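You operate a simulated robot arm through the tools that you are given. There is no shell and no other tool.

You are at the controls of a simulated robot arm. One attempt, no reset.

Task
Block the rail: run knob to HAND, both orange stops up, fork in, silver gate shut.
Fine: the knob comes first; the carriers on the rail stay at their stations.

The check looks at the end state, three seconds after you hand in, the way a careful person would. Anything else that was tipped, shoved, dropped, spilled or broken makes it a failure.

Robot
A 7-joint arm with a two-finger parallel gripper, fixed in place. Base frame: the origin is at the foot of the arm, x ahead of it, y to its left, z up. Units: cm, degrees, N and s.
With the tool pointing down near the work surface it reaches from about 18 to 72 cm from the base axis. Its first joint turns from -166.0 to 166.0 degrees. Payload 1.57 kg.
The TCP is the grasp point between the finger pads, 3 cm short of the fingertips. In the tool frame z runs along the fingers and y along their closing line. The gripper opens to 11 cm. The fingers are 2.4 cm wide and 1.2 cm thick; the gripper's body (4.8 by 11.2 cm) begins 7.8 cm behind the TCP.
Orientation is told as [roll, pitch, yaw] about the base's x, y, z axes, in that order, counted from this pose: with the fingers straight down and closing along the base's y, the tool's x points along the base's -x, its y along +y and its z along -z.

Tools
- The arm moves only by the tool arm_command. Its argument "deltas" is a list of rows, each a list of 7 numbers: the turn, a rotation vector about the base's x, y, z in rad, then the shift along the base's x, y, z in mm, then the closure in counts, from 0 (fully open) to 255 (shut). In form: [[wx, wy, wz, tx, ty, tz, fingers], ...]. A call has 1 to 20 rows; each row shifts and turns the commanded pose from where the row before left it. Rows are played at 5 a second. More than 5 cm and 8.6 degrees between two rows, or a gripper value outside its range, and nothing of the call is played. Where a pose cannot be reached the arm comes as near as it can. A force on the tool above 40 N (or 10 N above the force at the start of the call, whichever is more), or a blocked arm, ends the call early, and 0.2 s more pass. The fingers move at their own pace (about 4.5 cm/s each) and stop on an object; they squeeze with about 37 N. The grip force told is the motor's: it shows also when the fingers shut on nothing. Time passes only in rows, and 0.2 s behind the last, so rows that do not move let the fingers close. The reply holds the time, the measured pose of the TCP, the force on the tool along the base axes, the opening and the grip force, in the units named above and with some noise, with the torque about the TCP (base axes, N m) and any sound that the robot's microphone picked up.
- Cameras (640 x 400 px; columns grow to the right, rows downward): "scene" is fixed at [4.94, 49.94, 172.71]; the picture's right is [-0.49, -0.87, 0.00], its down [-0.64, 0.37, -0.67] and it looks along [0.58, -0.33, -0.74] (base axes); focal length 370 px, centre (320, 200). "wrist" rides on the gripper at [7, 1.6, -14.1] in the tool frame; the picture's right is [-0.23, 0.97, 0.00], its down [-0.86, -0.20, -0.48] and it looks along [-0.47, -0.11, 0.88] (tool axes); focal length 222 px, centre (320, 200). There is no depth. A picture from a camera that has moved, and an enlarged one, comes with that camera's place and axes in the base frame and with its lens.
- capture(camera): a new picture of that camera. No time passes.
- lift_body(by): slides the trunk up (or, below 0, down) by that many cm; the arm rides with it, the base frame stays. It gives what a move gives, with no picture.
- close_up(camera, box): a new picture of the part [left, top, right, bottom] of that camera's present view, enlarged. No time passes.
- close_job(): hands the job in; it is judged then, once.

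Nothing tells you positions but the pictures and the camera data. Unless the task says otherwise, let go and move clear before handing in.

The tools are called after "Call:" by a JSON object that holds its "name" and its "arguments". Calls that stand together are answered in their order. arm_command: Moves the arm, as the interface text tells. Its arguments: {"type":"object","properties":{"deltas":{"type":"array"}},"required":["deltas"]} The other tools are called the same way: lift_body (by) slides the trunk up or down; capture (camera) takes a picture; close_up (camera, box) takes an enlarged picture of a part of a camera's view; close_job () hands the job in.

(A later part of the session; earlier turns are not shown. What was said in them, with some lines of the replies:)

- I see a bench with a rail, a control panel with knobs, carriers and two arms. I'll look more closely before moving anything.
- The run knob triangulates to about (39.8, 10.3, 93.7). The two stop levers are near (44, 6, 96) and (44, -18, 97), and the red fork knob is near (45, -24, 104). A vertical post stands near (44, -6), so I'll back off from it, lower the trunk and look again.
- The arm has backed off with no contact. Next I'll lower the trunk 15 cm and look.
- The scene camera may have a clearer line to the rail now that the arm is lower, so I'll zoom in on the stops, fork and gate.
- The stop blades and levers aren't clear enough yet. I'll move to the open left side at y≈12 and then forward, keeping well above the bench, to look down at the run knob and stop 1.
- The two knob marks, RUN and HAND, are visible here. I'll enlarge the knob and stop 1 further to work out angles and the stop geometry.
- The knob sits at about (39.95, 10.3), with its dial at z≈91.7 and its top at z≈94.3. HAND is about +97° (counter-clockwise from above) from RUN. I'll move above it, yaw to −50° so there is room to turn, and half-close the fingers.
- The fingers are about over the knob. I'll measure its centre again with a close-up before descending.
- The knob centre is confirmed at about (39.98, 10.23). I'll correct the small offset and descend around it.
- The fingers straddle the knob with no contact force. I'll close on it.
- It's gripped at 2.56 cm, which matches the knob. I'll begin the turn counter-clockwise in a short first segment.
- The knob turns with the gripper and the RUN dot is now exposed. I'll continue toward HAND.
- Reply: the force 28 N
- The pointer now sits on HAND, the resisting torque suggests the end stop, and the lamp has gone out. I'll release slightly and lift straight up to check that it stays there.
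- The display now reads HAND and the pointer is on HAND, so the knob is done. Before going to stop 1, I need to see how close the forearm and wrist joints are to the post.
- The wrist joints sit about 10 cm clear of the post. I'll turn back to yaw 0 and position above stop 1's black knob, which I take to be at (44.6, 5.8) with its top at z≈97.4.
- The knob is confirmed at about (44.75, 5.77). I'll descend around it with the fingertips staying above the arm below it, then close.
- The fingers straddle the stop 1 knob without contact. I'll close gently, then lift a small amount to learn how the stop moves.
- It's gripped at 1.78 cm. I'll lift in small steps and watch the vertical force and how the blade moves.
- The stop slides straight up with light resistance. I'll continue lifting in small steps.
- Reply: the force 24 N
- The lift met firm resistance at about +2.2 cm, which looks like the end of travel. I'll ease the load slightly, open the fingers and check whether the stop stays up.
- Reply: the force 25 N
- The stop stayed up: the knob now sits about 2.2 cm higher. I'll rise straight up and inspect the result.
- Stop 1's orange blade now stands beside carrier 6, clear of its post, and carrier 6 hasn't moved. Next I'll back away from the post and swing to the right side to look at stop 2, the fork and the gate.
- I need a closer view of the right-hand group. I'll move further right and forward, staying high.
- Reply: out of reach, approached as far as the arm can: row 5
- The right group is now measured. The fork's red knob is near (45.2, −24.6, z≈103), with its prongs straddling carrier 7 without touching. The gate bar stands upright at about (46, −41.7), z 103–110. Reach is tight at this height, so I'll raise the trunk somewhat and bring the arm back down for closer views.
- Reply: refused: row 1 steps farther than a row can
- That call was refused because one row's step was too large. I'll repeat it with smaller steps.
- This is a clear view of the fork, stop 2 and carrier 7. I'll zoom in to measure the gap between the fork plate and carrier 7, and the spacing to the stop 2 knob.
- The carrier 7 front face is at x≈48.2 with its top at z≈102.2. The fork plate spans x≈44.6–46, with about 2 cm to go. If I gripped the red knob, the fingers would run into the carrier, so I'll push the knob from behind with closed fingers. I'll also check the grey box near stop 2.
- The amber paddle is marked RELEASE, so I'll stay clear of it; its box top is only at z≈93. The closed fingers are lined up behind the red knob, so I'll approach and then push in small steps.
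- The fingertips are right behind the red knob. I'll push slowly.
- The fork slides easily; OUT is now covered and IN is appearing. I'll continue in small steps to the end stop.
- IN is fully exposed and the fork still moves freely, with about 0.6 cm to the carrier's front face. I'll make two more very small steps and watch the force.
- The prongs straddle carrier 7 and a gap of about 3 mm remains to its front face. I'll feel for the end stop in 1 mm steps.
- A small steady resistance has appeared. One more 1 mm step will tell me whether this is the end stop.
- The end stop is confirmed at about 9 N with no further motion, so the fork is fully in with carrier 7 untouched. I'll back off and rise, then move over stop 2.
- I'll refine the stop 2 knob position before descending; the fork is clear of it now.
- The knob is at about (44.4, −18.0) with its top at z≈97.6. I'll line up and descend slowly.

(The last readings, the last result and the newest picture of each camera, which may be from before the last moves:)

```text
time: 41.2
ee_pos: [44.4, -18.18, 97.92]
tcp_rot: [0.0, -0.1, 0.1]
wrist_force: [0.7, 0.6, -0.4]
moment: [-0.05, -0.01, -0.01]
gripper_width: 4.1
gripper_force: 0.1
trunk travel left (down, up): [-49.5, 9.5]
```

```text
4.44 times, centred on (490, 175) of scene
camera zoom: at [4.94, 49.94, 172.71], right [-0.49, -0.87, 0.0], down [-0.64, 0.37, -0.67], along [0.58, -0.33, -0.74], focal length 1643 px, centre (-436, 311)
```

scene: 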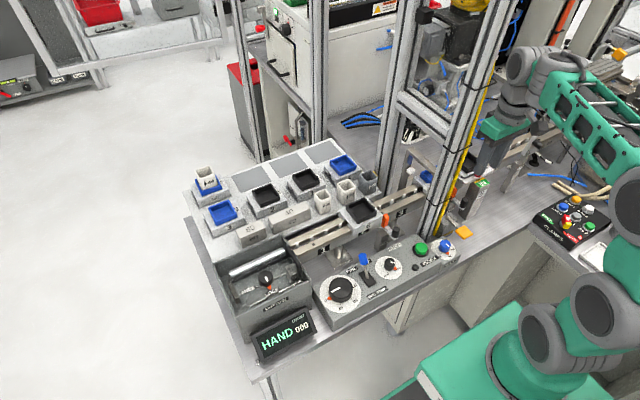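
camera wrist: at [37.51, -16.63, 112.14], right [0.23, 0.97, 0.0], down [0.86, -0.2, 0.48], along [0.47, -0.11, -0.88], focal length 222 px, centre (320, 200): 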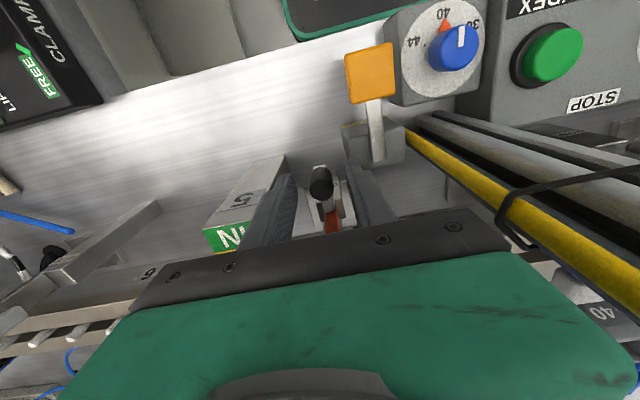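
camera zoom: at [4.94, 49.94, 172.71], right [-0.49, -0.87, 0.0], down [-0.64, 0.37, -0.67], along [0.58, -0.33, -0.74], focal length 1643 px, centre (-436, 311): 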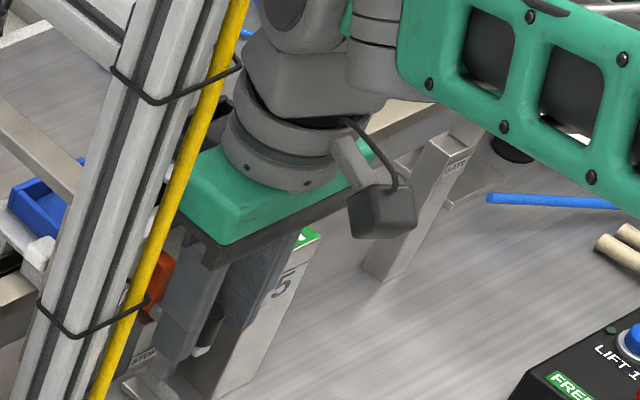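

The fingers surround the stop 2 knob with no contact. I'll close, then lift.

Call:
{"name": "arm_command", "arguments": {"deltas": [[0, 0, 0, 0, 0, 0, 200], [0, 0, 0, 0, 0, 0, 255], [0, 0, 0, 0, 0, 0, 255], [0, 0, 0, 0, 0, 0, 255]]}}

Call:
{"name": "close_up", "arguments": {"camera": "wrist", "box": [260, 140, 380, 240]}}

```text
time: 42.2
ee_pos: [44.34, -18.09, 98.06]
tcp_rot: [0.0, 0.0, 0.1]
wrist_force: [-1.1, 8.5, 0.2]
moment: [0.18, 0.02, 0.02]
gripper_width: 1.75
gripper_force: 32.4
trunk travel left (down, up): [-49.5, 9.5]
```

```text
4.00 times, centred on (320, 190) of wrist
camera zoom: at [37.52, -16.51, 112.16], right [0.23, 0.97, 0.0], down [0.86, -0.2, 0.48], along [0.47, -0.11, -0.88], focal length 888 px, centre (320, 240)
```

zoom: 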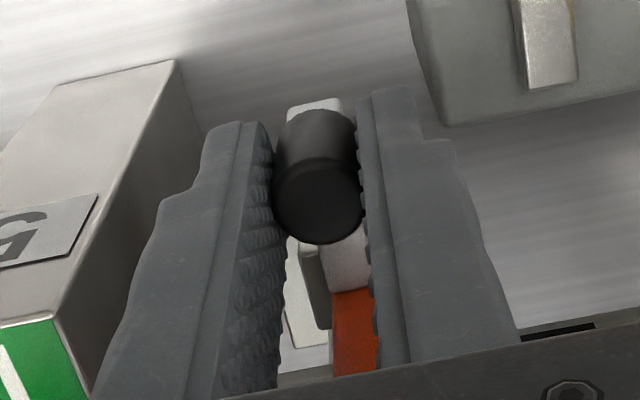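

It's gripped at 1.75 cm. I'll lift as I did for stop 1.

Call:
{"name": "arm_command", "arguments": {"deltas": [[0, 0, 0, 0, 1.2, 0, 255], [0, 0, 0, 0, 0, 4, 255], [0, 0, 0, 0, 0, 4, 255], [0, 0, 0, 0, 0, 4, 255], [0, 0, 0, 0, 0, 4, 255], [0, 0, 0, 0, 0, 4, 255]]}}

Call:
{"name": "close_up", "arguments": {"camera": "wrist", "box": [260, 140, 380, 240]}}

Call:
{"name": "close_up", "arguments": {"camera": "scene", "box": [440, 130, 540, 220]}}

```text
time: 43.6
ee_pos: [44.33, -18.16, 99.8]
tcp_rot: [0.0, 0.0, 0.1]
wrist_force: [3.4, -1.3, -1.7]
moment: [0.07, 0.6, -0.01]
gripper_width: 1.76
gripper_force: 32.1
trunk travel left (down, up): [-49.5, 9.5]
```

```text
4.00 times, centred on (320, 190) of wrist
camera zoom: at [37.5, -16.49, 114.03], right [0.23, 0.97, 0.0], down [0.85, -0.2, 0.48], along [0.47, -0.11, -0.88], focal length 888 px, centre (320, 240)
```

zoom: 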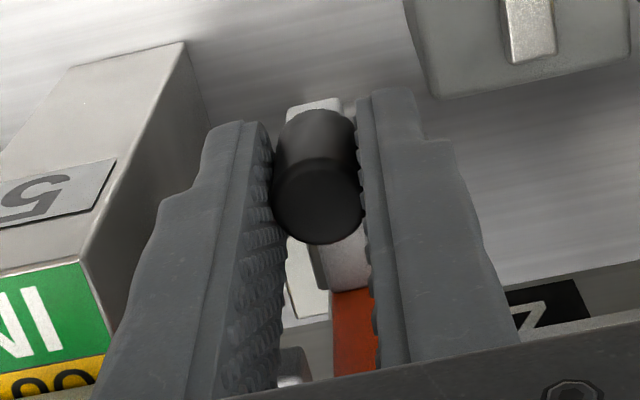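

```text
4.44 times, centred on (490, 175) of scene
camera zoom: at [4.94, 49.94, 172.71], right [-0.49, -0.87, 0.0], down [-0.64, 0.37, -0.67], along [0.58, -0.33, -0.74], focal length 1643 px, centre (-436, 311)
```

zoom: 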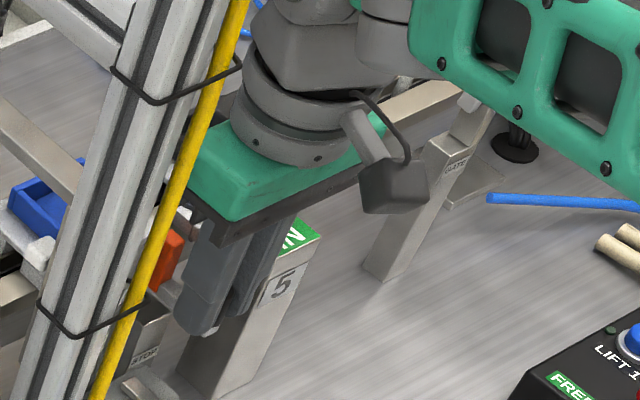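

Call:
{"name": "arm_command", "arguments": {"deltas": [[0, 0, 0, 0, 0, 2, 255], [0, 0, 0, 0, 0, 2, 255]]}}

```text
time: 44.2
ee_pos: [44.4, -18.28, 100.39]
tcp_rot: [0.1, 0.0, 0.1]
wrist_force: [4.4, -2.5, -8.5]
moment: [-0.05, -0.98, 0.0]
gripper_width: 1.75
gripper_force: 32.3
trunk travel left (down, up): [-49.5, 9.5]
```

The force and the torque reversal show the same upper stop. I'll add one more millimetre to seat it, then open and check.

Call:
{"name": "arm_command", "arguments": {"deltas": [[0, 0, 0, 0, 0, 1, 255], [0, 0, 0, 0, 0, 0, 255]]}}

Call:
{"name": "arm_command", "arguments": {"deltas": [[0, 0, 0, 0, 0, 0, 160], [0, 0, 0, 0, 0, 0, 160], [0, 0, 0, 0, 0, 0, 160]]}}

Call:
{"name": "close_up", "arguments": {"camera": "wrist", "box": [260, 140, 380, 240]}}

Call:
{"name": "close_up", "arguments": {"camera": "scene", "box": [440, 130, 540, 220]}}

```text
time: 44.9
ee_pos: [44.32, -18.12, 100.24]
tcp_rot: [0.0, 0.3, 0.0]
wrist_force: [5.2, -2.7, -17.4]
moment: [-0.14, -0.85, 0.03]
gripper_width: 1.78
gripper_force: 32.3
trunk travel left (down, up): [-49.5, 9.5]
```

```text
time: 45.6
ee_pos: [44.32, -18.04, 100.3]
tcp_rot: [0.0, 0.0, 0.0]
wrist_force: [-0.5, 0.5, 0.4]
moment: [0.02, -0.01, -0.03]
gripper_width: 4.12
gripper_force: 0.0
trunk travel left (down, up): [-49.5, 9.5]
```

```text
4.00 times, centred on (320, 190) of wrist
camera zoom: at [37.43, -16.45, 114.54], right [0.23, 0.97, 0.0], down [0.86, -0.2, 0.48], along [0.47, -0.11, -0.88], focal length 888 px, centre (320, 240)
```

zoom: 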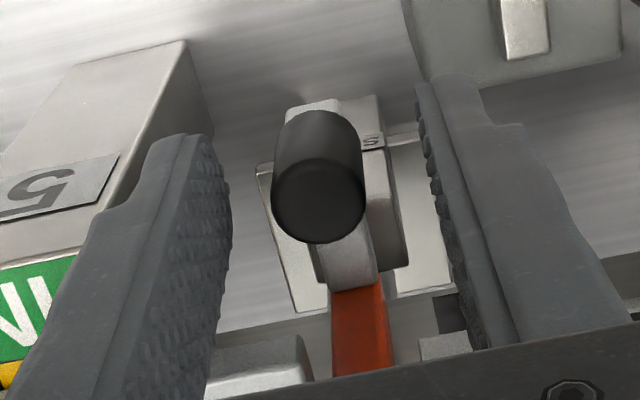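

```text
4.44 times, centred on (490, 175) of scene
camera zoom: at [4.94, 49.94, 172.71], right [-0.49, -0.87, 0.0], down [-0.64, 0.37, -0.67], along [0.58, -0.33, -0.74], focal length 1643 px, centre (-436, 311)
```

zoom: 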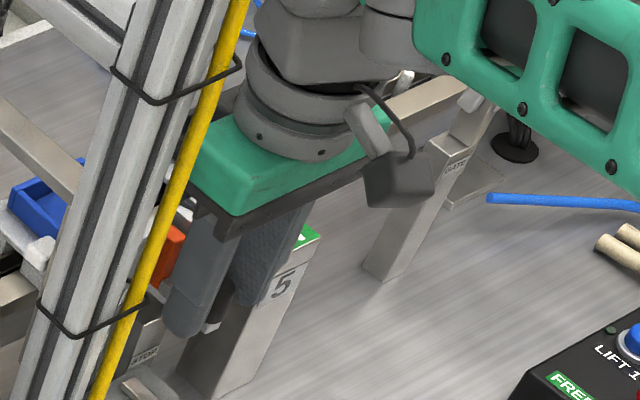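

The stop stayed up on release. I'll rise straight up and check stop 2, the fork and the carriers.

Call:
{"name": "arm_command", "arguments": {"deltas": [[0, 0, 0, 0, 0, 15, 160], [0, 0, 0, 0, 0, 25, 160], [0, 0, 0, 0, 0, 40, 160], [0, 0, 0, 0, 0, 40, 160], [0, 0, 0, 0, 0, 40, 160], [0, 0, 0, -30, -20, 0, 160], [0, 0, 0, -30, -30, 0, 160], [0, 0, 0, 0, -30, 0, 160]]}}

Call:
{"name": "capture", "arguments": {"camera": "wrist"}}

Call:
{"name": "capture", "arguments": {"camera": "scene"}}

Call:
{"name": "close_up", "arguments": {"camera": "scene", "box": [430, 130, 560, 220]}}

Call:
{"name": "close_up", "arguments": {"camera": "wrist", "box": [140, 120, 420, 260]}}

```text
time: 47.5
ee_pos: [38.25, -26.0, 116.48]
tcp_rot: [0.0, 0.1, 0.0]
wrist_force: [-0.6, 0.0, -0.3]
moment: [0.01, 0.02, 0.0]
gripper_width: 4.09
gripper_force: 0.1
trunk travel left (down, up): [-49.5, 9.5]
```

```text
taken
camera wrist: at [31.36, -24.33, 130.48], right [0.23, 0.97, 0.0], down [0.86, -0.2, 0.48], along [0.47, -0.11, -0.88], focal length 222 px, centre (320, 200)
```

wrist: 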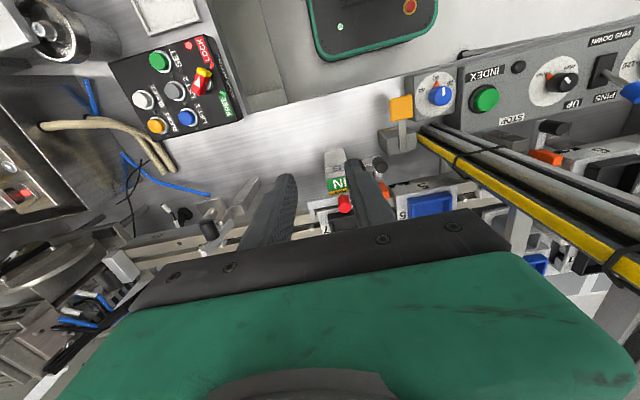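

```text
taken
```

scene: 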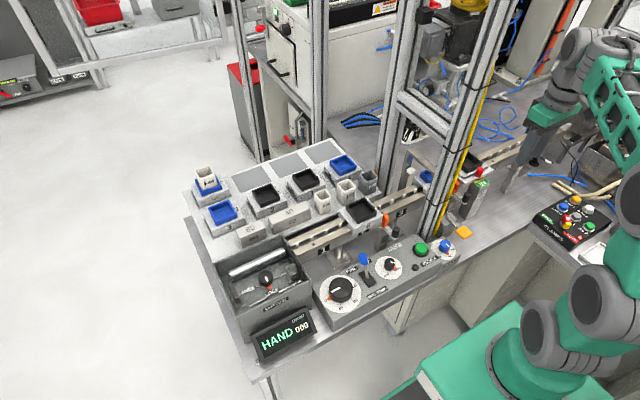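

```text
4.44 times, centred on (495, 175) of scene
camera zoom: at [4.94, 49.94, 172.71], right [-0.49, -0.87, 0.0], down [-0.64, 0.37, -0.67], along [0.58, -0.33, -0.74], focal length 1643 px, centre (-458, 311)
```

zoom: 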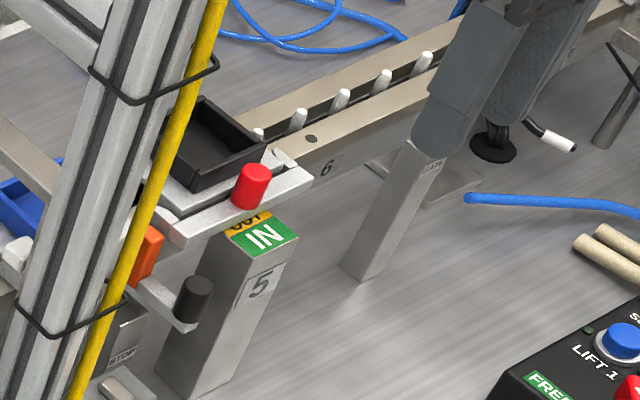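

```text
2.29 times, centred on (280, 190) of wrist
camera zoom: at [31.36, -24.33, 130.48], right [0.23, 0.97, 0.0], down [0.86, -0.2, 0.48], along [0.47, -0.11, -0.88], focal length 508 px, centre (411, 223)
```

zoom: 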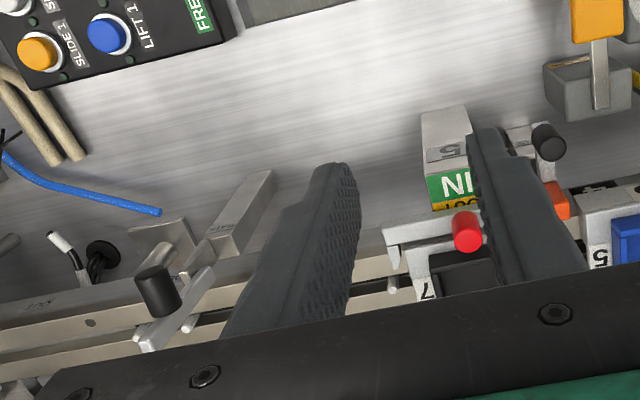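

Stop 2 is up and the fork is in. For the gate, I'll move further right with the gripper opened wide for an unobstructed view of it.

Call:
{"name": "arm_command", "arguments": {"deltas": [[0, 0, 0, -20, -30, 10, 0], [0, 0, 0, -10, -35, 10, 0], [0, 0, 0, 0, -40, 0, 0], [0, 0, 0, 0, -40, 0, 0], [0, 0, 0, 0, 0, 0, 0]]}}

Call:
{"name": "capture", "arguments": {"camera": "wrist"}}

Call:
{"name": "close_up", "arguments": {"camera": "wrist", "box": [240, 110, 400, 230]}}

Call:
{"name": "close_up", "arguments": {"camera": "scene", "box": [500, 100, 600, 190]}}

```text
time: 48.6
ee_pos: [35.27, -40.56, 118.28]
tcp_rot: [0.0, 0.0, -0.2]
wrist_force: [0.8, -0.7, -1.2]
moment: [0.03, 0.0, 0.01]
gripper_width: 10.99
gripper_force: 0.1
trunk travel left (down, up): [-49.5, 9.5]
```

```text
taken
camera wrist: at [28.44, -38.89, 132.48], right [0.23, 0.97, 0.0], down [0.86, -0.2, 0.48], along [0.47, -0.11, -0.88], focal length 222 px, centre (320, 200)
```

wrist: 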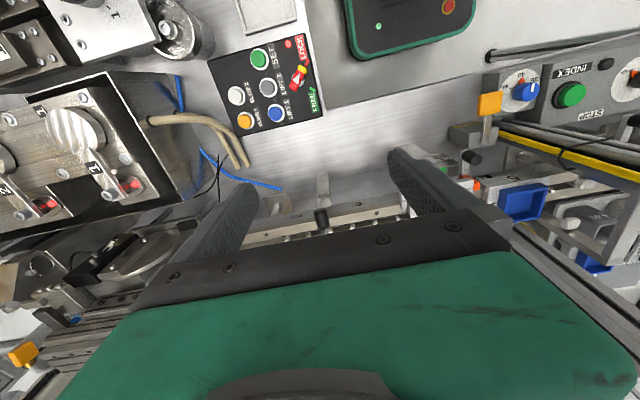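

```text
3.33 times, centred on (320, 170) of wrist
camera zoom: at [28.44, -38.89, 132.48], right [0.23, 0.97, 0.0], down [0.86, -0.2, 0.48], along [0.47, -0.11, -0.88], focal length 740 px, centre (320, 300)
```

zoom: 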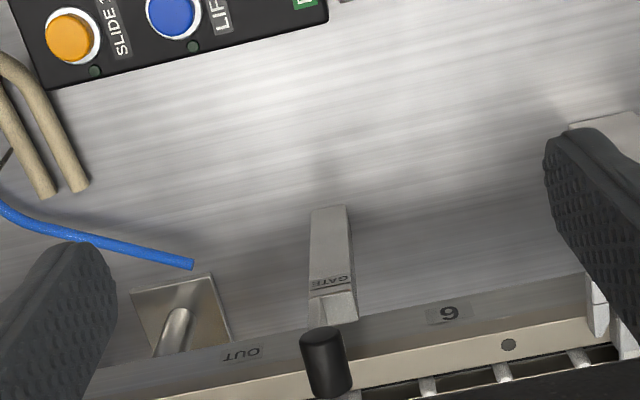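

```text
4.44 times, centred on (550, 145) of scene
camera zoom: at [4.94, 49.94, 172.71], right [-0.49, -0.87, 0.0], down [-0.64, 0.37, -0.67], along [0.58, -0.33, -0.74], focal length 1643 px, centre (-702, 444)
```

zoom: 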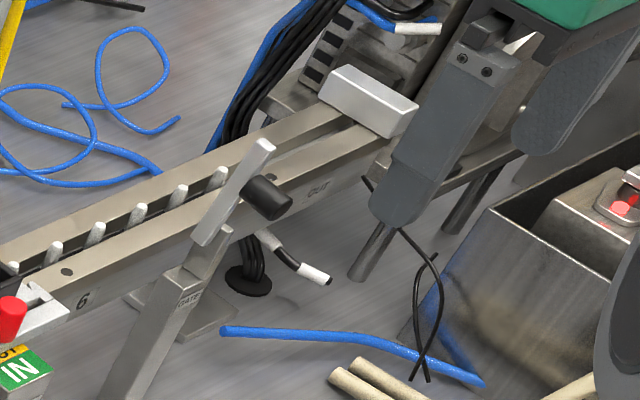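

The gate bar stands upright at y≈−42.4, hinged near (46.9, z≈102). Its black knob points toward me at z≈107.5, with the tip at x≈43.5. Pushing the knob toward +x with closed fingers should swing the bar down across the rail. I'll raise the trunk 6 cm first for reach.

Call:
{"name": "lift_body", "arguments": {"by": 6}}

Call:
{"name": "arm_command", "arguments": {"deltas": [[0, 0, 0, 0, 0, 0, 255], [0, 0, 0, 0, 0, 0, 255], [0, 0, 0, 10, -10, 0, 255], [0, 0, 0, 15, -9, -10, 255], [0, 0, 0, 10, 0, -30, 255], [0, 0, 0, 0, 0, -40, 255], [0, 0, 0, 0, 0, -40, 255], [0, 0, 0, 0, 0, -43, 255], [0, 0, 0, 0, 0, 0, 255]]}}

Call:
{"name": "capture", "arguments": {"camera": "wrist"}}

Call:
{"name": "close_up", "arguments": {"camera": "scene", "box": [490, 100, 610, 190]}}

```text
time: 49.6
ee_pos: [35.18, -40.42, 124.39]
tcp_rot: [0.0, 0.0, 0.0]
wrist_force: [0.0, 0.0, -0.3]
moment: [-0.01, 0.03, -0.04]
gripper_width: 10.99
gripper_force: 0.0
trunk travel left (down, up): [-55.5, 3.5]
```

```text
time: 51.6
ee_pos: [38.72, -42.22, 108.21]
tcp_rot: [0.0, 0.0, 0.0]
wrist_force: [-0.3, -0.9, -0.3]
moment: [-0.01, 0.01, 0.01]
gripper_width: 0.0
gripper_force: 21.0
trunk travel left (down, up): [-55.5, 3.5]
```

```text
taken
camera wrist: at [31.93, -40.66, 122.21], right [0.23, 0.97, 0.0], down [0.86, -0.2, 0.48], along [0.47, -0.11, -0.88], focal length 222 px, centre (320, 200)
```

wrist: 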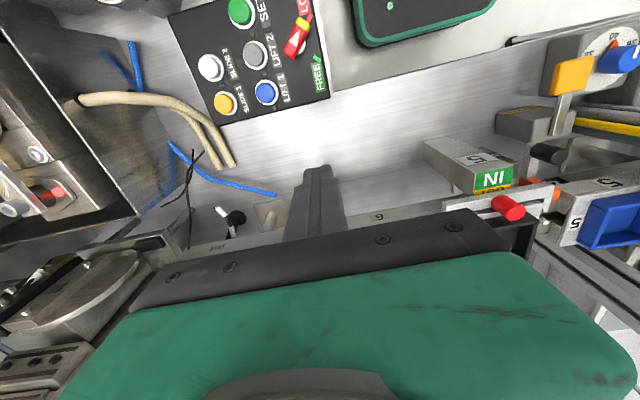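

```text
4.44 times, centred on (550, 145) of scene
camera zoom: at [4.94, 49.94, 172.71], right [-0.49, -0.87, 0.0], down [-0.64, 0.37, -0.67], along [0.58, -0.33, -0.74], focal length 1643 px, centre (-702, 444)
```

zoom: 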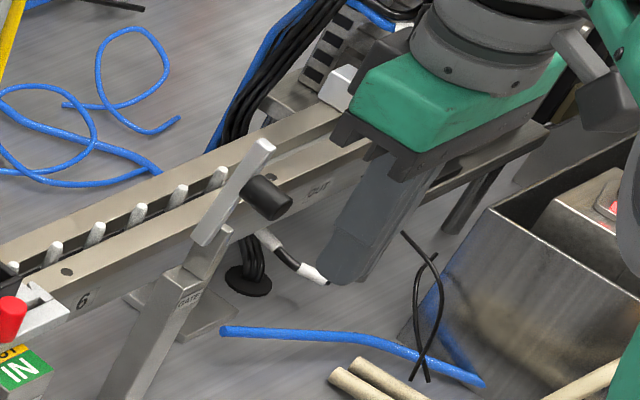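

The fingers are in line with the gate knob. I'll approach and start pushing in small steps.

Call:
{"name": "arm_command", "arguments": {"deltas": [[0, 0, 0, 12, -1, 0, 255], [0, 0, 0, 12, 0, 0, 255], [0, 0, 0, 5, 0, 0, 255], [0, 0, 0, 5, 0, 0, 255], [0, 0, 0, 5, 0, 0, 255], [0, 0, 0, 5, 0, 0, 255]]}}

Call:
{"name": "close_up", "arguments": {"camera": "scene", "box": [490, 100, 610, 190]}}

```text
time: 53.0
ee_pos: [43.05, -42.52, 108.08]
tcp_rot: [-0.1, 0.0, 0.0]
wrist_force: [-0.6, -0.4, 0.1]
moment: [0.0, -0.04, -0.02]
gripper_width: 0.0
gripper_force: 21.3
trunk travel left (down, up): [-55.5, 3.5]
```

```text
4.44 times, centred on (550, 145) of scene
camera zoom: at [4.94, 49.94, 172.71], right [-0.49, -0.87, 0.0], down [-0.64, 0.37, -0.67], along [0.58, -0.33, -0.74], focal length 1643 px, centre (-702, 444)
```

zoom: 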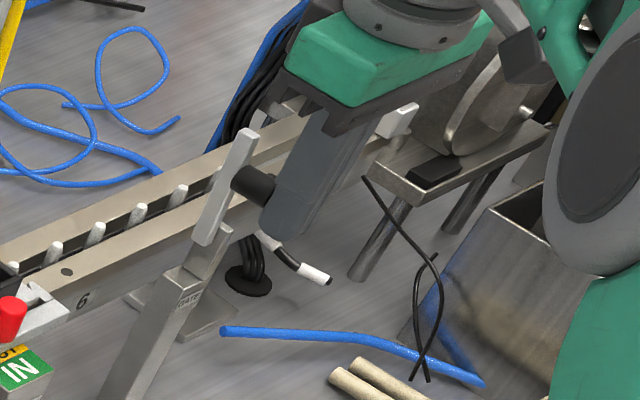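

The gate swings toward the rail with almost no force. I'll keep pushing in small steps.

Call:
{"name": "arm_command", "arguments": {"deltas": [[0, 0, 0, 5, 0, 0, 255], [0, 0, 0, 5, 0, 0, 255], [0, 0, 0, 5, 0, 0, 255], [0, 0, 0, 5, 0, 0, 255]]}}

Call:
{"name": "close_up", "arguments": {"camera": "scene", "box": [490, 100, 610, 190]}}

```text
time: 54.0
ee_pos: [45.33, -42.53, 108.03]
tcp_rot: [0.0, 0.0, 0.0]
wrist_force: [-0.3, -0.2, -0.8]
moment: [0.03, 0.0, 0.04]
gripper_width: 0.0
gripper_force: 21.2
trunk travel left (down, up): [-55.5, 3.5]
```

```text
4.44 times, centred on (550, 145) of scene
camera zoom: at [4.94, 49.94, 172.71], right [-0.49, -0.87, 0.0], down [-0.64, 0.37, -0.67], along [0.58, -0.33, -0.74], focal length 1643 px, centre (-702, 444)
```

zoom: 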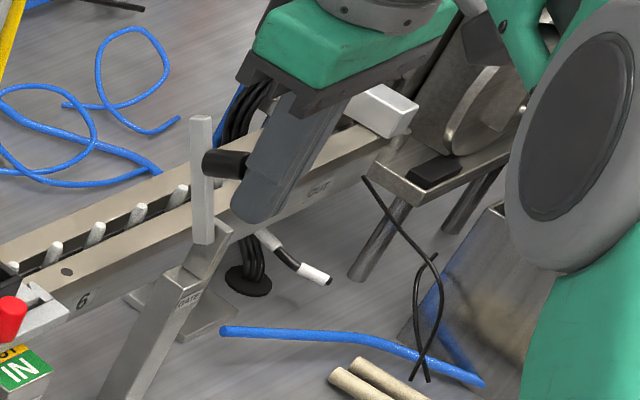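

Call:
{"name": "arm_command", "arguments": {"deltas": [[0, 0, 0, 5, 0, 0, 255], [0, 0, 0, 5, 0, 0, 255], [0, 0, 0, 5, 0, 0, 255], [0, 0, 0, 5, 0, 0, 255]]}}

Call:
{"name": "close_up", "arguments": {"camera": "scene", "box": [490, 100, 610, 190]}}

Call:
{"name": "capture", "arguments": {"camera": "wrist"}}

```text
time: 55.0
ee_pos: [47.21, -42.43, 108.05]
tcp_rot: [0.0, 0.0, 0.0]
wrist_force: [0.6, -0.6, -0.7]
moment: [0.05, -0.03, 0.01]
gripper_width: 0.02
gripper_force: 21.0
trunk travel left (down, up): [-55.5, 3.5]
```

```text
4.44 times, centred on (550, 145) of scene
camera zoom: at [4.94, 49.94, 172.71], right [-0.49, -0.87, 0.0], down [-0.64, 0.37, -0.67], along [0.58, -0.33, -0.74], focal length 1643 px, centre (-702, 444)
```

zoom: 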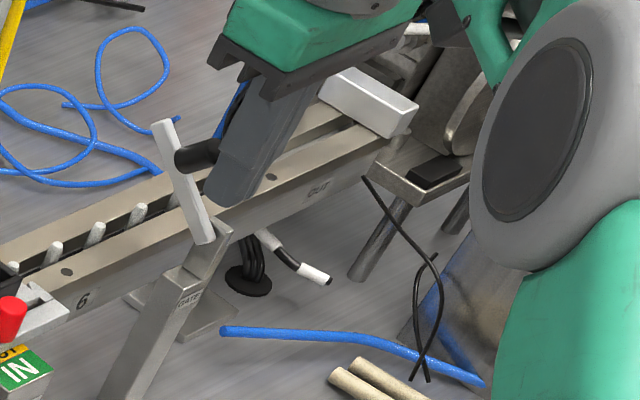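

```text
taken
camera wrist: at [40.4, -40.8, 122.13], right [0.23, 0.97, 0.0], down [0.86, -0.2, 0.48], along [0.47, -0.11, -0.88], focal length 222 px, centre (320, 200)
```

wrist: 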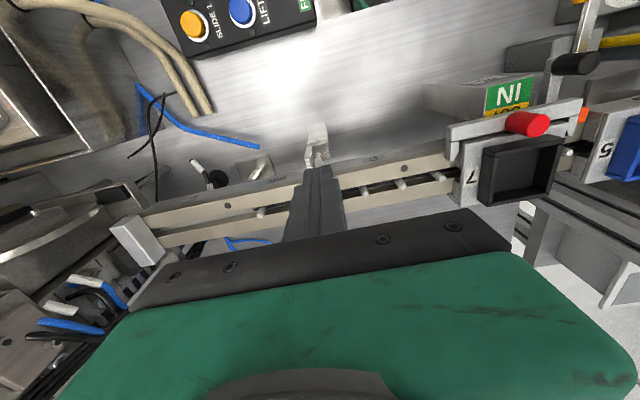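

The bar is about halfway down. I'll continue the push.

Call:
{"name": "arm_command", "arguments": {"deltas": [[0, 0, 0, 5, 0, 0, 255], [0, 0, 0, 5, 0, 0, 255], [0, 0, 0, 5, 0, 0, 255]]}}

Call:
{"name": "close_up", "arguments": {"camera": "scene", "box": [490, 100, 610, 190]}}

```text
time: 55.9
ee_pos: [48.73, -42.37, 108.1]
tcp_rot: [-0.1, 0.0, -0.1]
wrist_force: [0.4, 0.6, 1.1]
moment: [0.0, -0.01, 0.02]
gripper_width: 0.03
gripper_force: 21.5
trunk travel left (down, up): [-55.5, 3.5]
```

```text
4.44 times, centred on (550, 145) of scene
camera zoom: at [4.94, 49.94, 172.71], right [-0.49, -0.87, 0.0], down [-0.64, 0.37, -0.67], along [0.58, -0.33, -0.74], focal length 1643 px, centre (-702, 444)
```

zoom: 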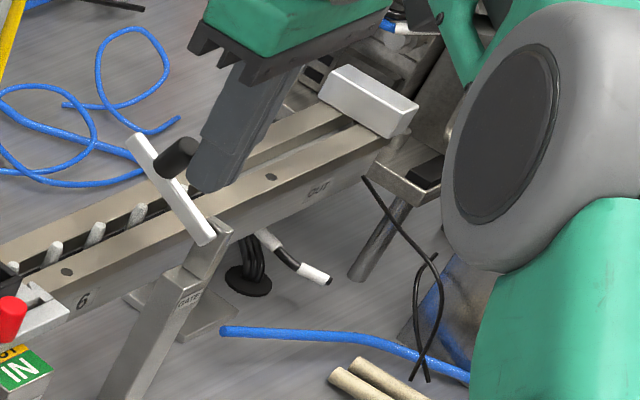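

Call:
{"name": "arm_command", "arguments": {"deltas": [[0, 0, 0, 5, 0, 0, 255], [0, 0, 0, 5, 0, 0, 255]]}}

Call:
{"name": "close_up", "arguments": {"camera": "scene", "box": [490, 100, 610, 190]}}

Call:
{"name": "capture", "arguments": {"camera": "wrist"}}

```text
time: 56.5
ee_pos: [49.74, -42.54, 108.13]
tcp_rot: [0.0, 0.0, 0.0]
wrist_force: [-0.2, 0.4, -0.9]
moment: [0.02, -0.02, 0.02]
gripper_width: 0.0
gripper_force: 21.3
trunk travel left (down, up): [-55.5, 3.5]
```

```text
4.44 times, centred on (550, 145) of scene
camera zoom: at [4.94, 49.94, 172.71], right [-0.49, -0.87, 0.0], down [-0.64, 0.37, -0.67], along [0.58, -0.33, -0.74], focal length 1643 px, centre (-702, 444)
```

zoom: 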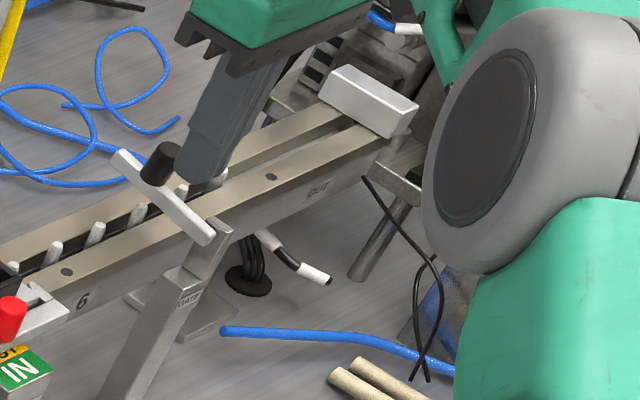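

```text
taken
camera wrist: at [42.89, -40.9, 122.18], right [0.23, 0.97, 0.0], down [0.85, -0.2, 0.48], along [0.47, -0.11, -0.88], focal length 222 px, centre (320, 200)
```

wrist: 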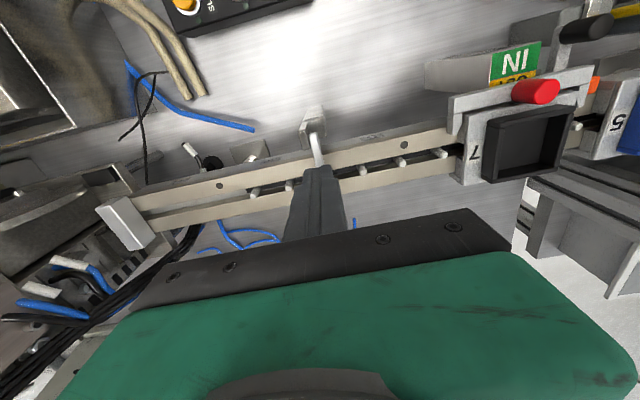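

The bar is about 12° above horizontal. I'll push slightly more, then press down on the knob from above to seat it.

Call:
{"name": "arm_command", "arguments": {"deltas": [[0, 0, 0, 4, 0, 0, 255], [0, 0, 0, 4, 0, 0, 255]]}}

Call:
{"name": "close_up", "arguments": {"camera": "scene", "box": [490, 100, 610, 190]}}

```text
time: 57.0
ee_pos: [50.5, -42.41, 108.03]
tcp_rot: [0.0, 0.0, 0.0]
wrist_force: [-0.7, -0.3, 0.3]
moment: [-0.01, -0.02, -0.01]
gripper_width: 0.01
gripper_force: 21.2
trunk travel left (down, up): [-55.5, 3.5]
```

```text
4.44 times, centred on (550, 145) of scene
camera zoom: at [4.94, 49.94, 172.71], right [-0.49, -0.87, 0.0], down [-0.64, 0.37, -0.67], along [0.58, -0.33, -0.74], focal length 1643 px, centre (-702, 444)
```

zoom: 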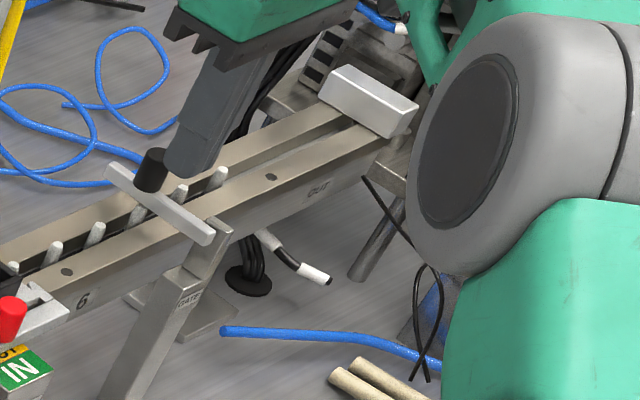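

Call:
{"name": "arm_command", "arguments": {"deltas": [[0, 0, 0, 2, 0, 0, 255], [0, 0, 0, 2, 0, 0, 255], [0, 0, 0, 0, 0, 0, 255]]}}

Call:
{"name": "close_up", "arguments": {"camera": "scene", "box": [490, 100, 610, 190]}}

```text
time: 57.9
ee_pos: [50.78, -42.43, 108.07]
tcp_rot: [0.1, 0.0, 0.1]
wrist_force: [0.5, 1.0, 0.2]
moment: [0.02, -0.02, -0.03]
gripper_width: 0.01
gripper_force: 21.7
trunk travel left (down, up): [-55.5, 3.5]
```

```text
4.44 times, centred on (550, 145) of scene
camera zoom: at [4.94, 49.94, 172.71], right [-0.49, -0.87, 0.0], down [-0.64, 0.37, -0.67], along [0.58, -0.33, -0.74], focal length 1643 px, centre (-702, 444)
```

zoom: 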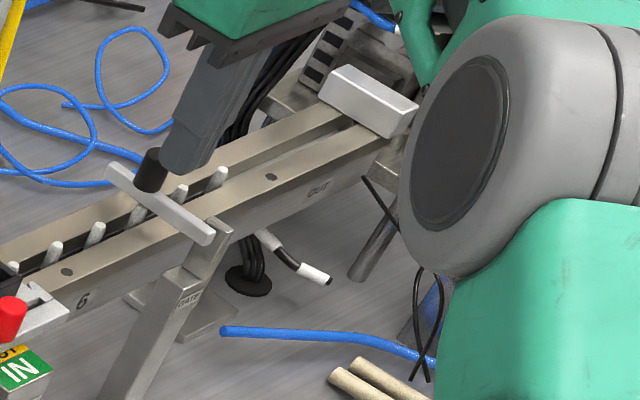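

The bar is now within a few degrees of horizontal and the fingertips have slid just above the knob. I'll rise slightly, centre over the knob and press down gently.

Call:
{"name": "arm_command", "arguments": {"deltas": [[0, 0, 0, -3, 0, 10, 255], [0, 0, 0, 10, 0, 5, 255], [0, 0, 0, 11, 0, 0, 255], [0, 0, 0, 0, 0, 0, 255]]}}

Call:
{"name": "close_up", "arguments": {"camera": "scene", "box": [490, 100, 610, 190]}}

Call:
{"name": "capture", "arguments": {"camera": "wrist"}}

```text
time: 58.9
ee_pos: [52.74, -42.47, 109.57]
tcp_rot: [0.0, -0.1, 0.0]
wrist_force: [0.0, 0.2, 0.5]
moment: [-0.02, 0.01, -0.02]
gripper_width: 0.0
gripper_force: 21.2
trunk travel left (down, up): [-55.5, 3.5]
```

```text
4.44 times, centred on (550, 145) of scene
camera zoom: at [4.94, 49.94, 172.71], right [-0.49, -0.87, 0.0], down [-0.64, 0.37, -0.67], along [0.58, -0.33, -0.74], focal length 1643 px, centre (-702, 444)
```

zoom: 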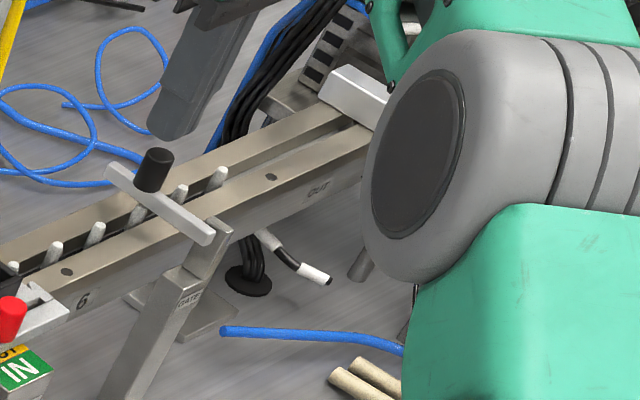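

```text
taken
camera wrist: at [45.82, -40.87, 123.67], right [0.23, 0.97, 0.0], down [0.86, -0.2, 0.48], along [0.47, -0.11, -0.88], focal length 222 px, centre (320, 200)
```

wrist: 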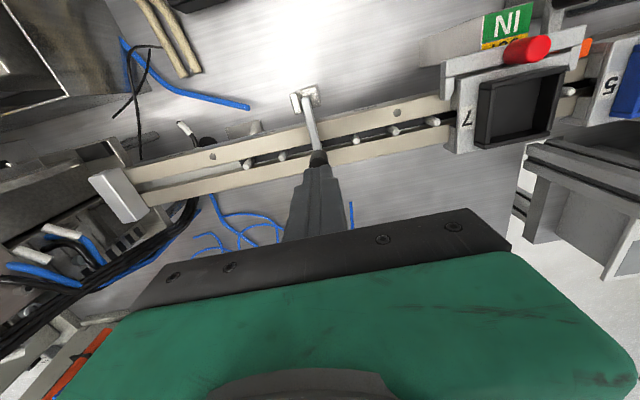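

The bar now lies across the rail. I'll press down gently on the knob to confirm it's seated.

Call:
{"name": "arm_command", "arguments": {"deltas": [[0, 0, 0, -3, 0, -6, 255], [0, 0, 0, 0, 0, -4, 255], [0, 0, 0, 0, 0, -3, 255], [0, 0, 0, 0, 0, -2, 255]]}}

Call:
{"name": "close_up", "arguments": {"camera": "scene", "box": [490, 100, 610, 190]}}

```text
time: 59.9
ee_pos: [52.35, -42.5, 108.05]
tcp_rot: [0.0, 0.0, 0.0]
wrist_force: [-0.3, -0.4, -0.5]
moment: [0.01, -0.01, 0.01]
gripper_width: 0.01
gripper_force: 21.1
trunk travel left (down, up): [-55.5, 3.5]
```

```text
4.44 times, centred on (550, 145) of scene
camera zoom: at [4.94, 49.94, 172.71], right [-0.49, -0.87, 0.0], down [-0.64, 0.37, -0.67], along [0.58, -0.33, -0.74], focal length 1643 px, centre (-702, 444)
```

zoom: 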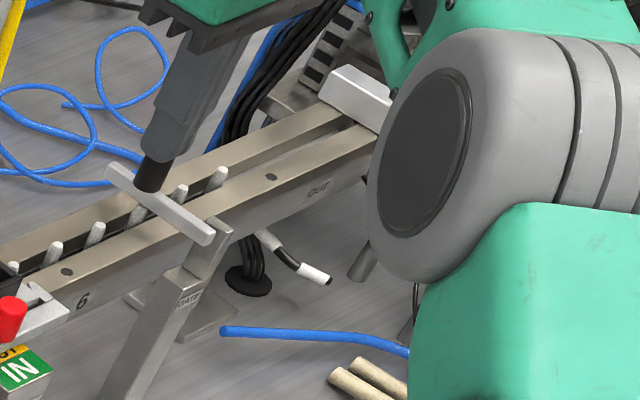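

Call:
{"name": "arm_command", "arguments": {"deltas": [[0, 0, 0, 0, 0, -2, 255], [0, 0, 0, 0, 0, -2, 255], [0, 0, 0, 0, 0, 0, 255]]}}

Call:
{"name": "close_up", "arguments": {"camera": "scene", "box": [500, 110, 560, 170]}}

```text
time: 60.6
ee_pos: [52.52, -42.45, 107.96]
tcp_rot: [-0.3, -0.3, 0.0]
wrist_force: [4.5, -1.8, 19.8]
moment: [-0.06, 0.02, -0.15]
gripper_width: 0.0
gripper_force: 21.1
trunk travel left (down, up): [-55.5, 3.5]
```

```text
6.67 times, centred on (530, 140) of scene
camera zoom: at [4.94, 49.94, 172.71], right [-0.49, -0.87, 0.0], down [-0.64, 0.37, -0.67], along [0.58, -0.33, -0.74], focal length 2464 px, centre (-1080, 600)
```

zoom: 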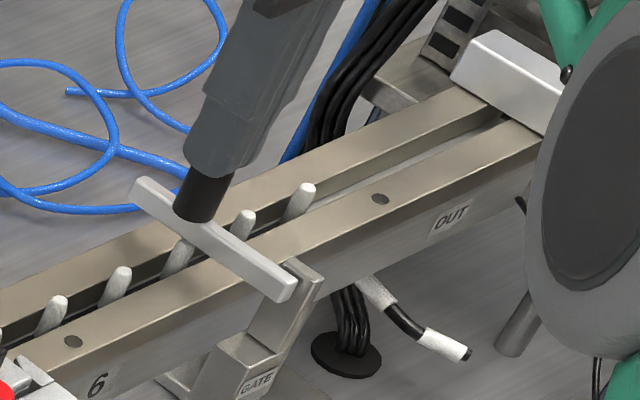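

It's firm at about 20 N with no further motion, so the gate is fully shut. I'll lift off, retreat and verify everything.

Call:
{"name": "arm_command", "arguments": {"deltas": [[0, 0, 0, 0, 0, 10, 255], [0, 0, 0, 0, 0, 40, 255], [0, 0, 0, 0, 0, 40, 255], [0, 0, 0, -40, 0, 10, 255], [0, 0, 0, -40, 0, 0, 255], [0, 0, 0, -40, 0, 0, 255], [0, 0, 0, -40, 0, 0, 255], [0, 0, 0, -30, 20, 0, 255], [0, 0, 0, -20, 30, 0, 160], [0, 0, 0, 0, 40, 0, 160]]}}

Call:
{"name": "capture", "arguments": {"camera": "scene"}}

Call:
{"name": "capture", "arguments": {"camera": "wrist"}}

Call:
{"name": "close_up", "arguments": {"camera": "scene", "box": [430, 110, 580, 220]}}

Call:
{"name": "close_up", "arguments": {"camera": "scene", "box": [340, 180, 450, 290]}}

```text
time: 62.9
ee_pos: [31.53, -33.49, 117.56]
tcp_rot: [0.0, 0.0, 0.1]
wrist_force: [-0.6, -0.1, -0.7]
moment: [-0.04, -0.02, 0.01]
gripper_width: 4.12
gripper_force: 0.0
trunk travel left (down, up): [-55.5, 3.5]
```

```text
taken
```

scene: 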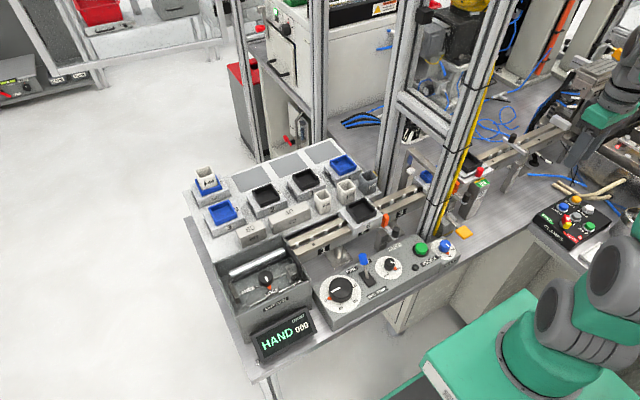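

```text
taken
camera wrist: at [24.65, -31.9, 131.69], right [0.23, 0.97, 0.0], down [0.86, -0.2, 0.48], along [0.47, -0.11, -0.88], focal length 222 px, centre (320, 200)
```

wrist: 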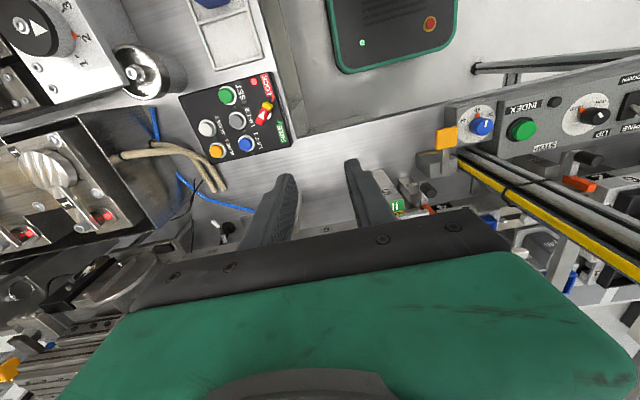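

```text
3.64 times, centred on (505, 165) of scene
camera zoom: at [4.94, 49.94, 172.71], right [-0.49, -0.87, 0.0], down [-0.64, 0.37, -0.67], along [0.58, -0.33, -0.74], focal length 1344 px, centre (-353, 327)
```

zoom: 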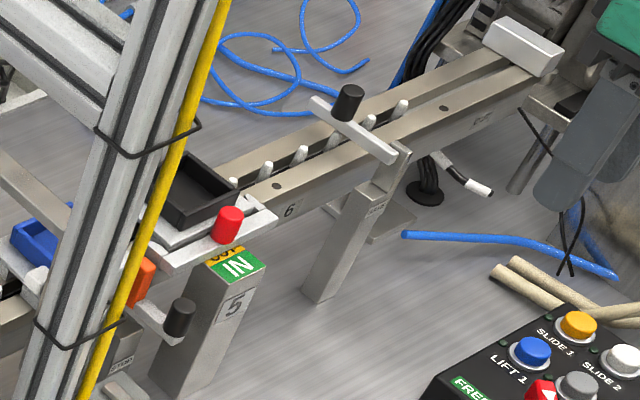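

```text
3.64 times, centred on (395, 235) of scene
camera zoom: at [4.94, 49.94, 172.71], right [-0.49, -0.87, 0.0], down [-0.64, 0.37, -0.67], along [0.58, -0.33, -0.74], focal length 1344 px, centre (47, 73)
```

zoom: 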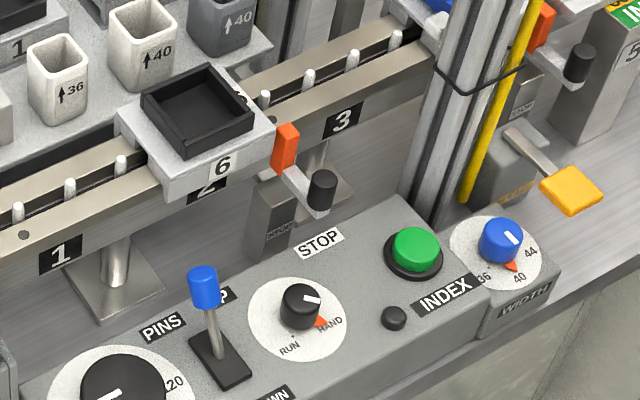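

All elements look right. As a last check, I'll compare the carriers and the HAND pointer with the earlier images.

Call:
{"name": "close_up", "arguments": {"camera": "scene", "box": [420, 140, 540, 240]}}

Call:
{"name": "close_up", "arguments": {"camera": "scene", "box": [366, 245, 414, 285]}}

Call:
{"name": "close_up", "arguments": {"camera": "scene", "box": [350, 190, 430, 250]}}

Call:
{"name": "close_up", "arguments": {"camera": "wrist", "box": [340, 140, 640, 280]}}

```text
4.00 times, centred on (480, 190) of scene
camera zoom: at [4.94, 49.94, 172.71], right [-0.49, -0.87, 0.0], down [-0.64, 0.37, -0.67], along [0.58, -0.33, -0.74], focal length 1478 px, centre (-320, 240)
```

zoom: 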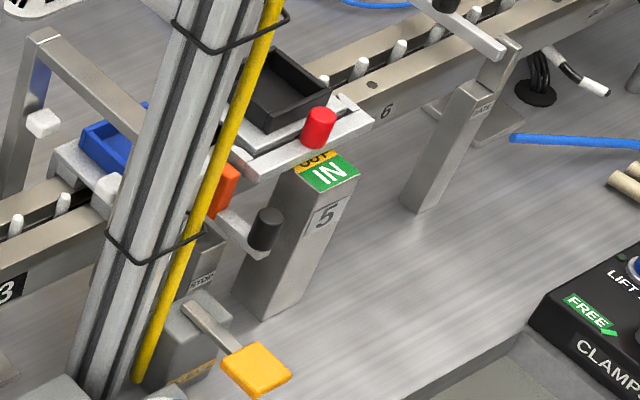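

```text
10.00 times, centred on (390, 265) of scene
camera zoom: at [4.94, 49.94, 172.71], right [-0.49, -0.87, 0.0], down [-0.64, 0.37, -0.67], along [0.58, -0.33, -0.74], focal length 3696 px, centre (-380, -450)
```

zoom: 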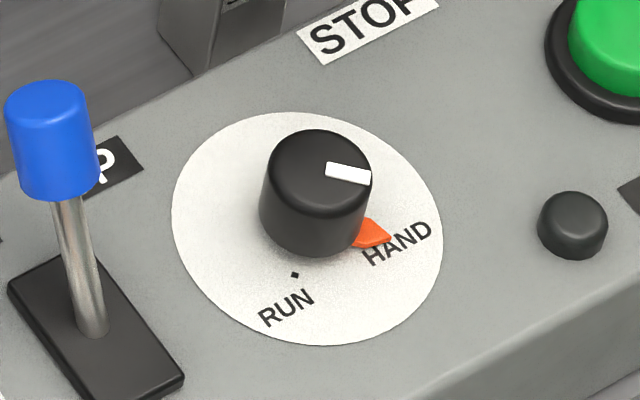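

```text
6.67 times, centred on (390, 220) of scene
camera zoom: at [4.94, 49.94, 172.71], right [-0.49, -0.87, 0.0], down [-0.64, 0.37, -0.67], along [0.58, -0.33, -0.74], focal length 2464 px, centre (-147, 67)
```

zoom: 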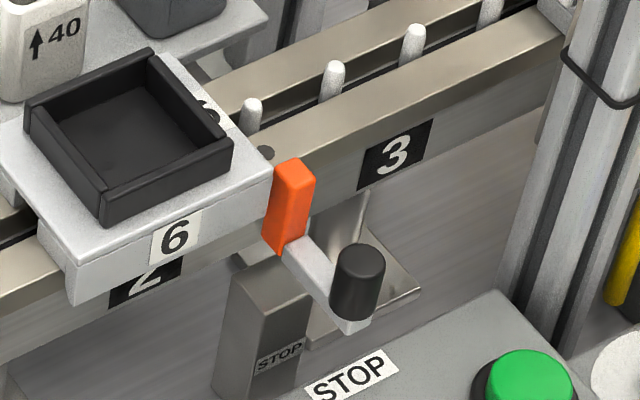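

```text
2.13 times, centred on (490, 210) of wrist
camera zoom: at [24.65, -31.9, 131.69], right [0.23, 0.97, 0.0], down [0.86, -0.2, 0.48], along [0.47, -0.11, -0.88], focal length 474 px, centre (-43, 179)
```

zoom: 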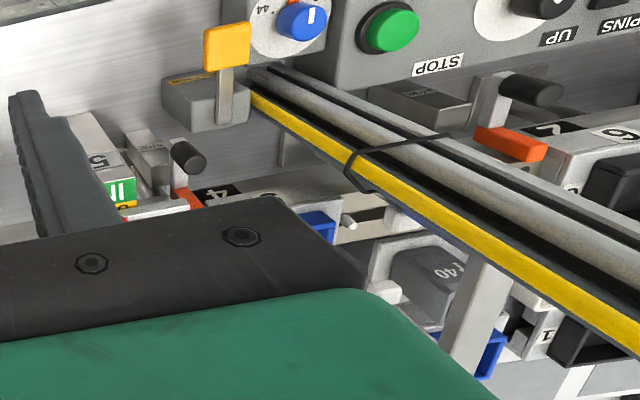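

The end state matches the task:
- **Run knob:** it points to HAND and the display reads HAND.
- **Stops:** both orange stops are raised and holding.
- **Fork:** it is against its end stop, with IN showing.
- **Gate:** the silver bar is shut across the rail.
- **Carriers:** 5, 6 and 7 sit exactly where they were.

The gripper is empty and clear, so I'm handing in.

Call:
{"name": "close_job", "arguments": {}}

```text
The job is handed in.
```

I've handed the job in, with the rail blocked as you asked. The result of the check hasn't come back.

- **Run knob:** I turned it first. It points to HAND and the display reads HAND.
- **Orange stops:** both are lifted to their upper limit, and they stayed up when I let go.
- **Fork:** I pushed it to its end stop and IN is showing. A sliver of the OUT label is also visible behind the plate.
- **Silver gate:** it lies shut across the rail and didn't move when I pressed it with about 20 N.
- **Carriers:** 5, 6 and 7 showed no movement when I compared the final pictures with the earlier ones.

I kept clear of the RELEASE paddle and the INDEX button. The gripper was empty and away from the bench at hand-in.
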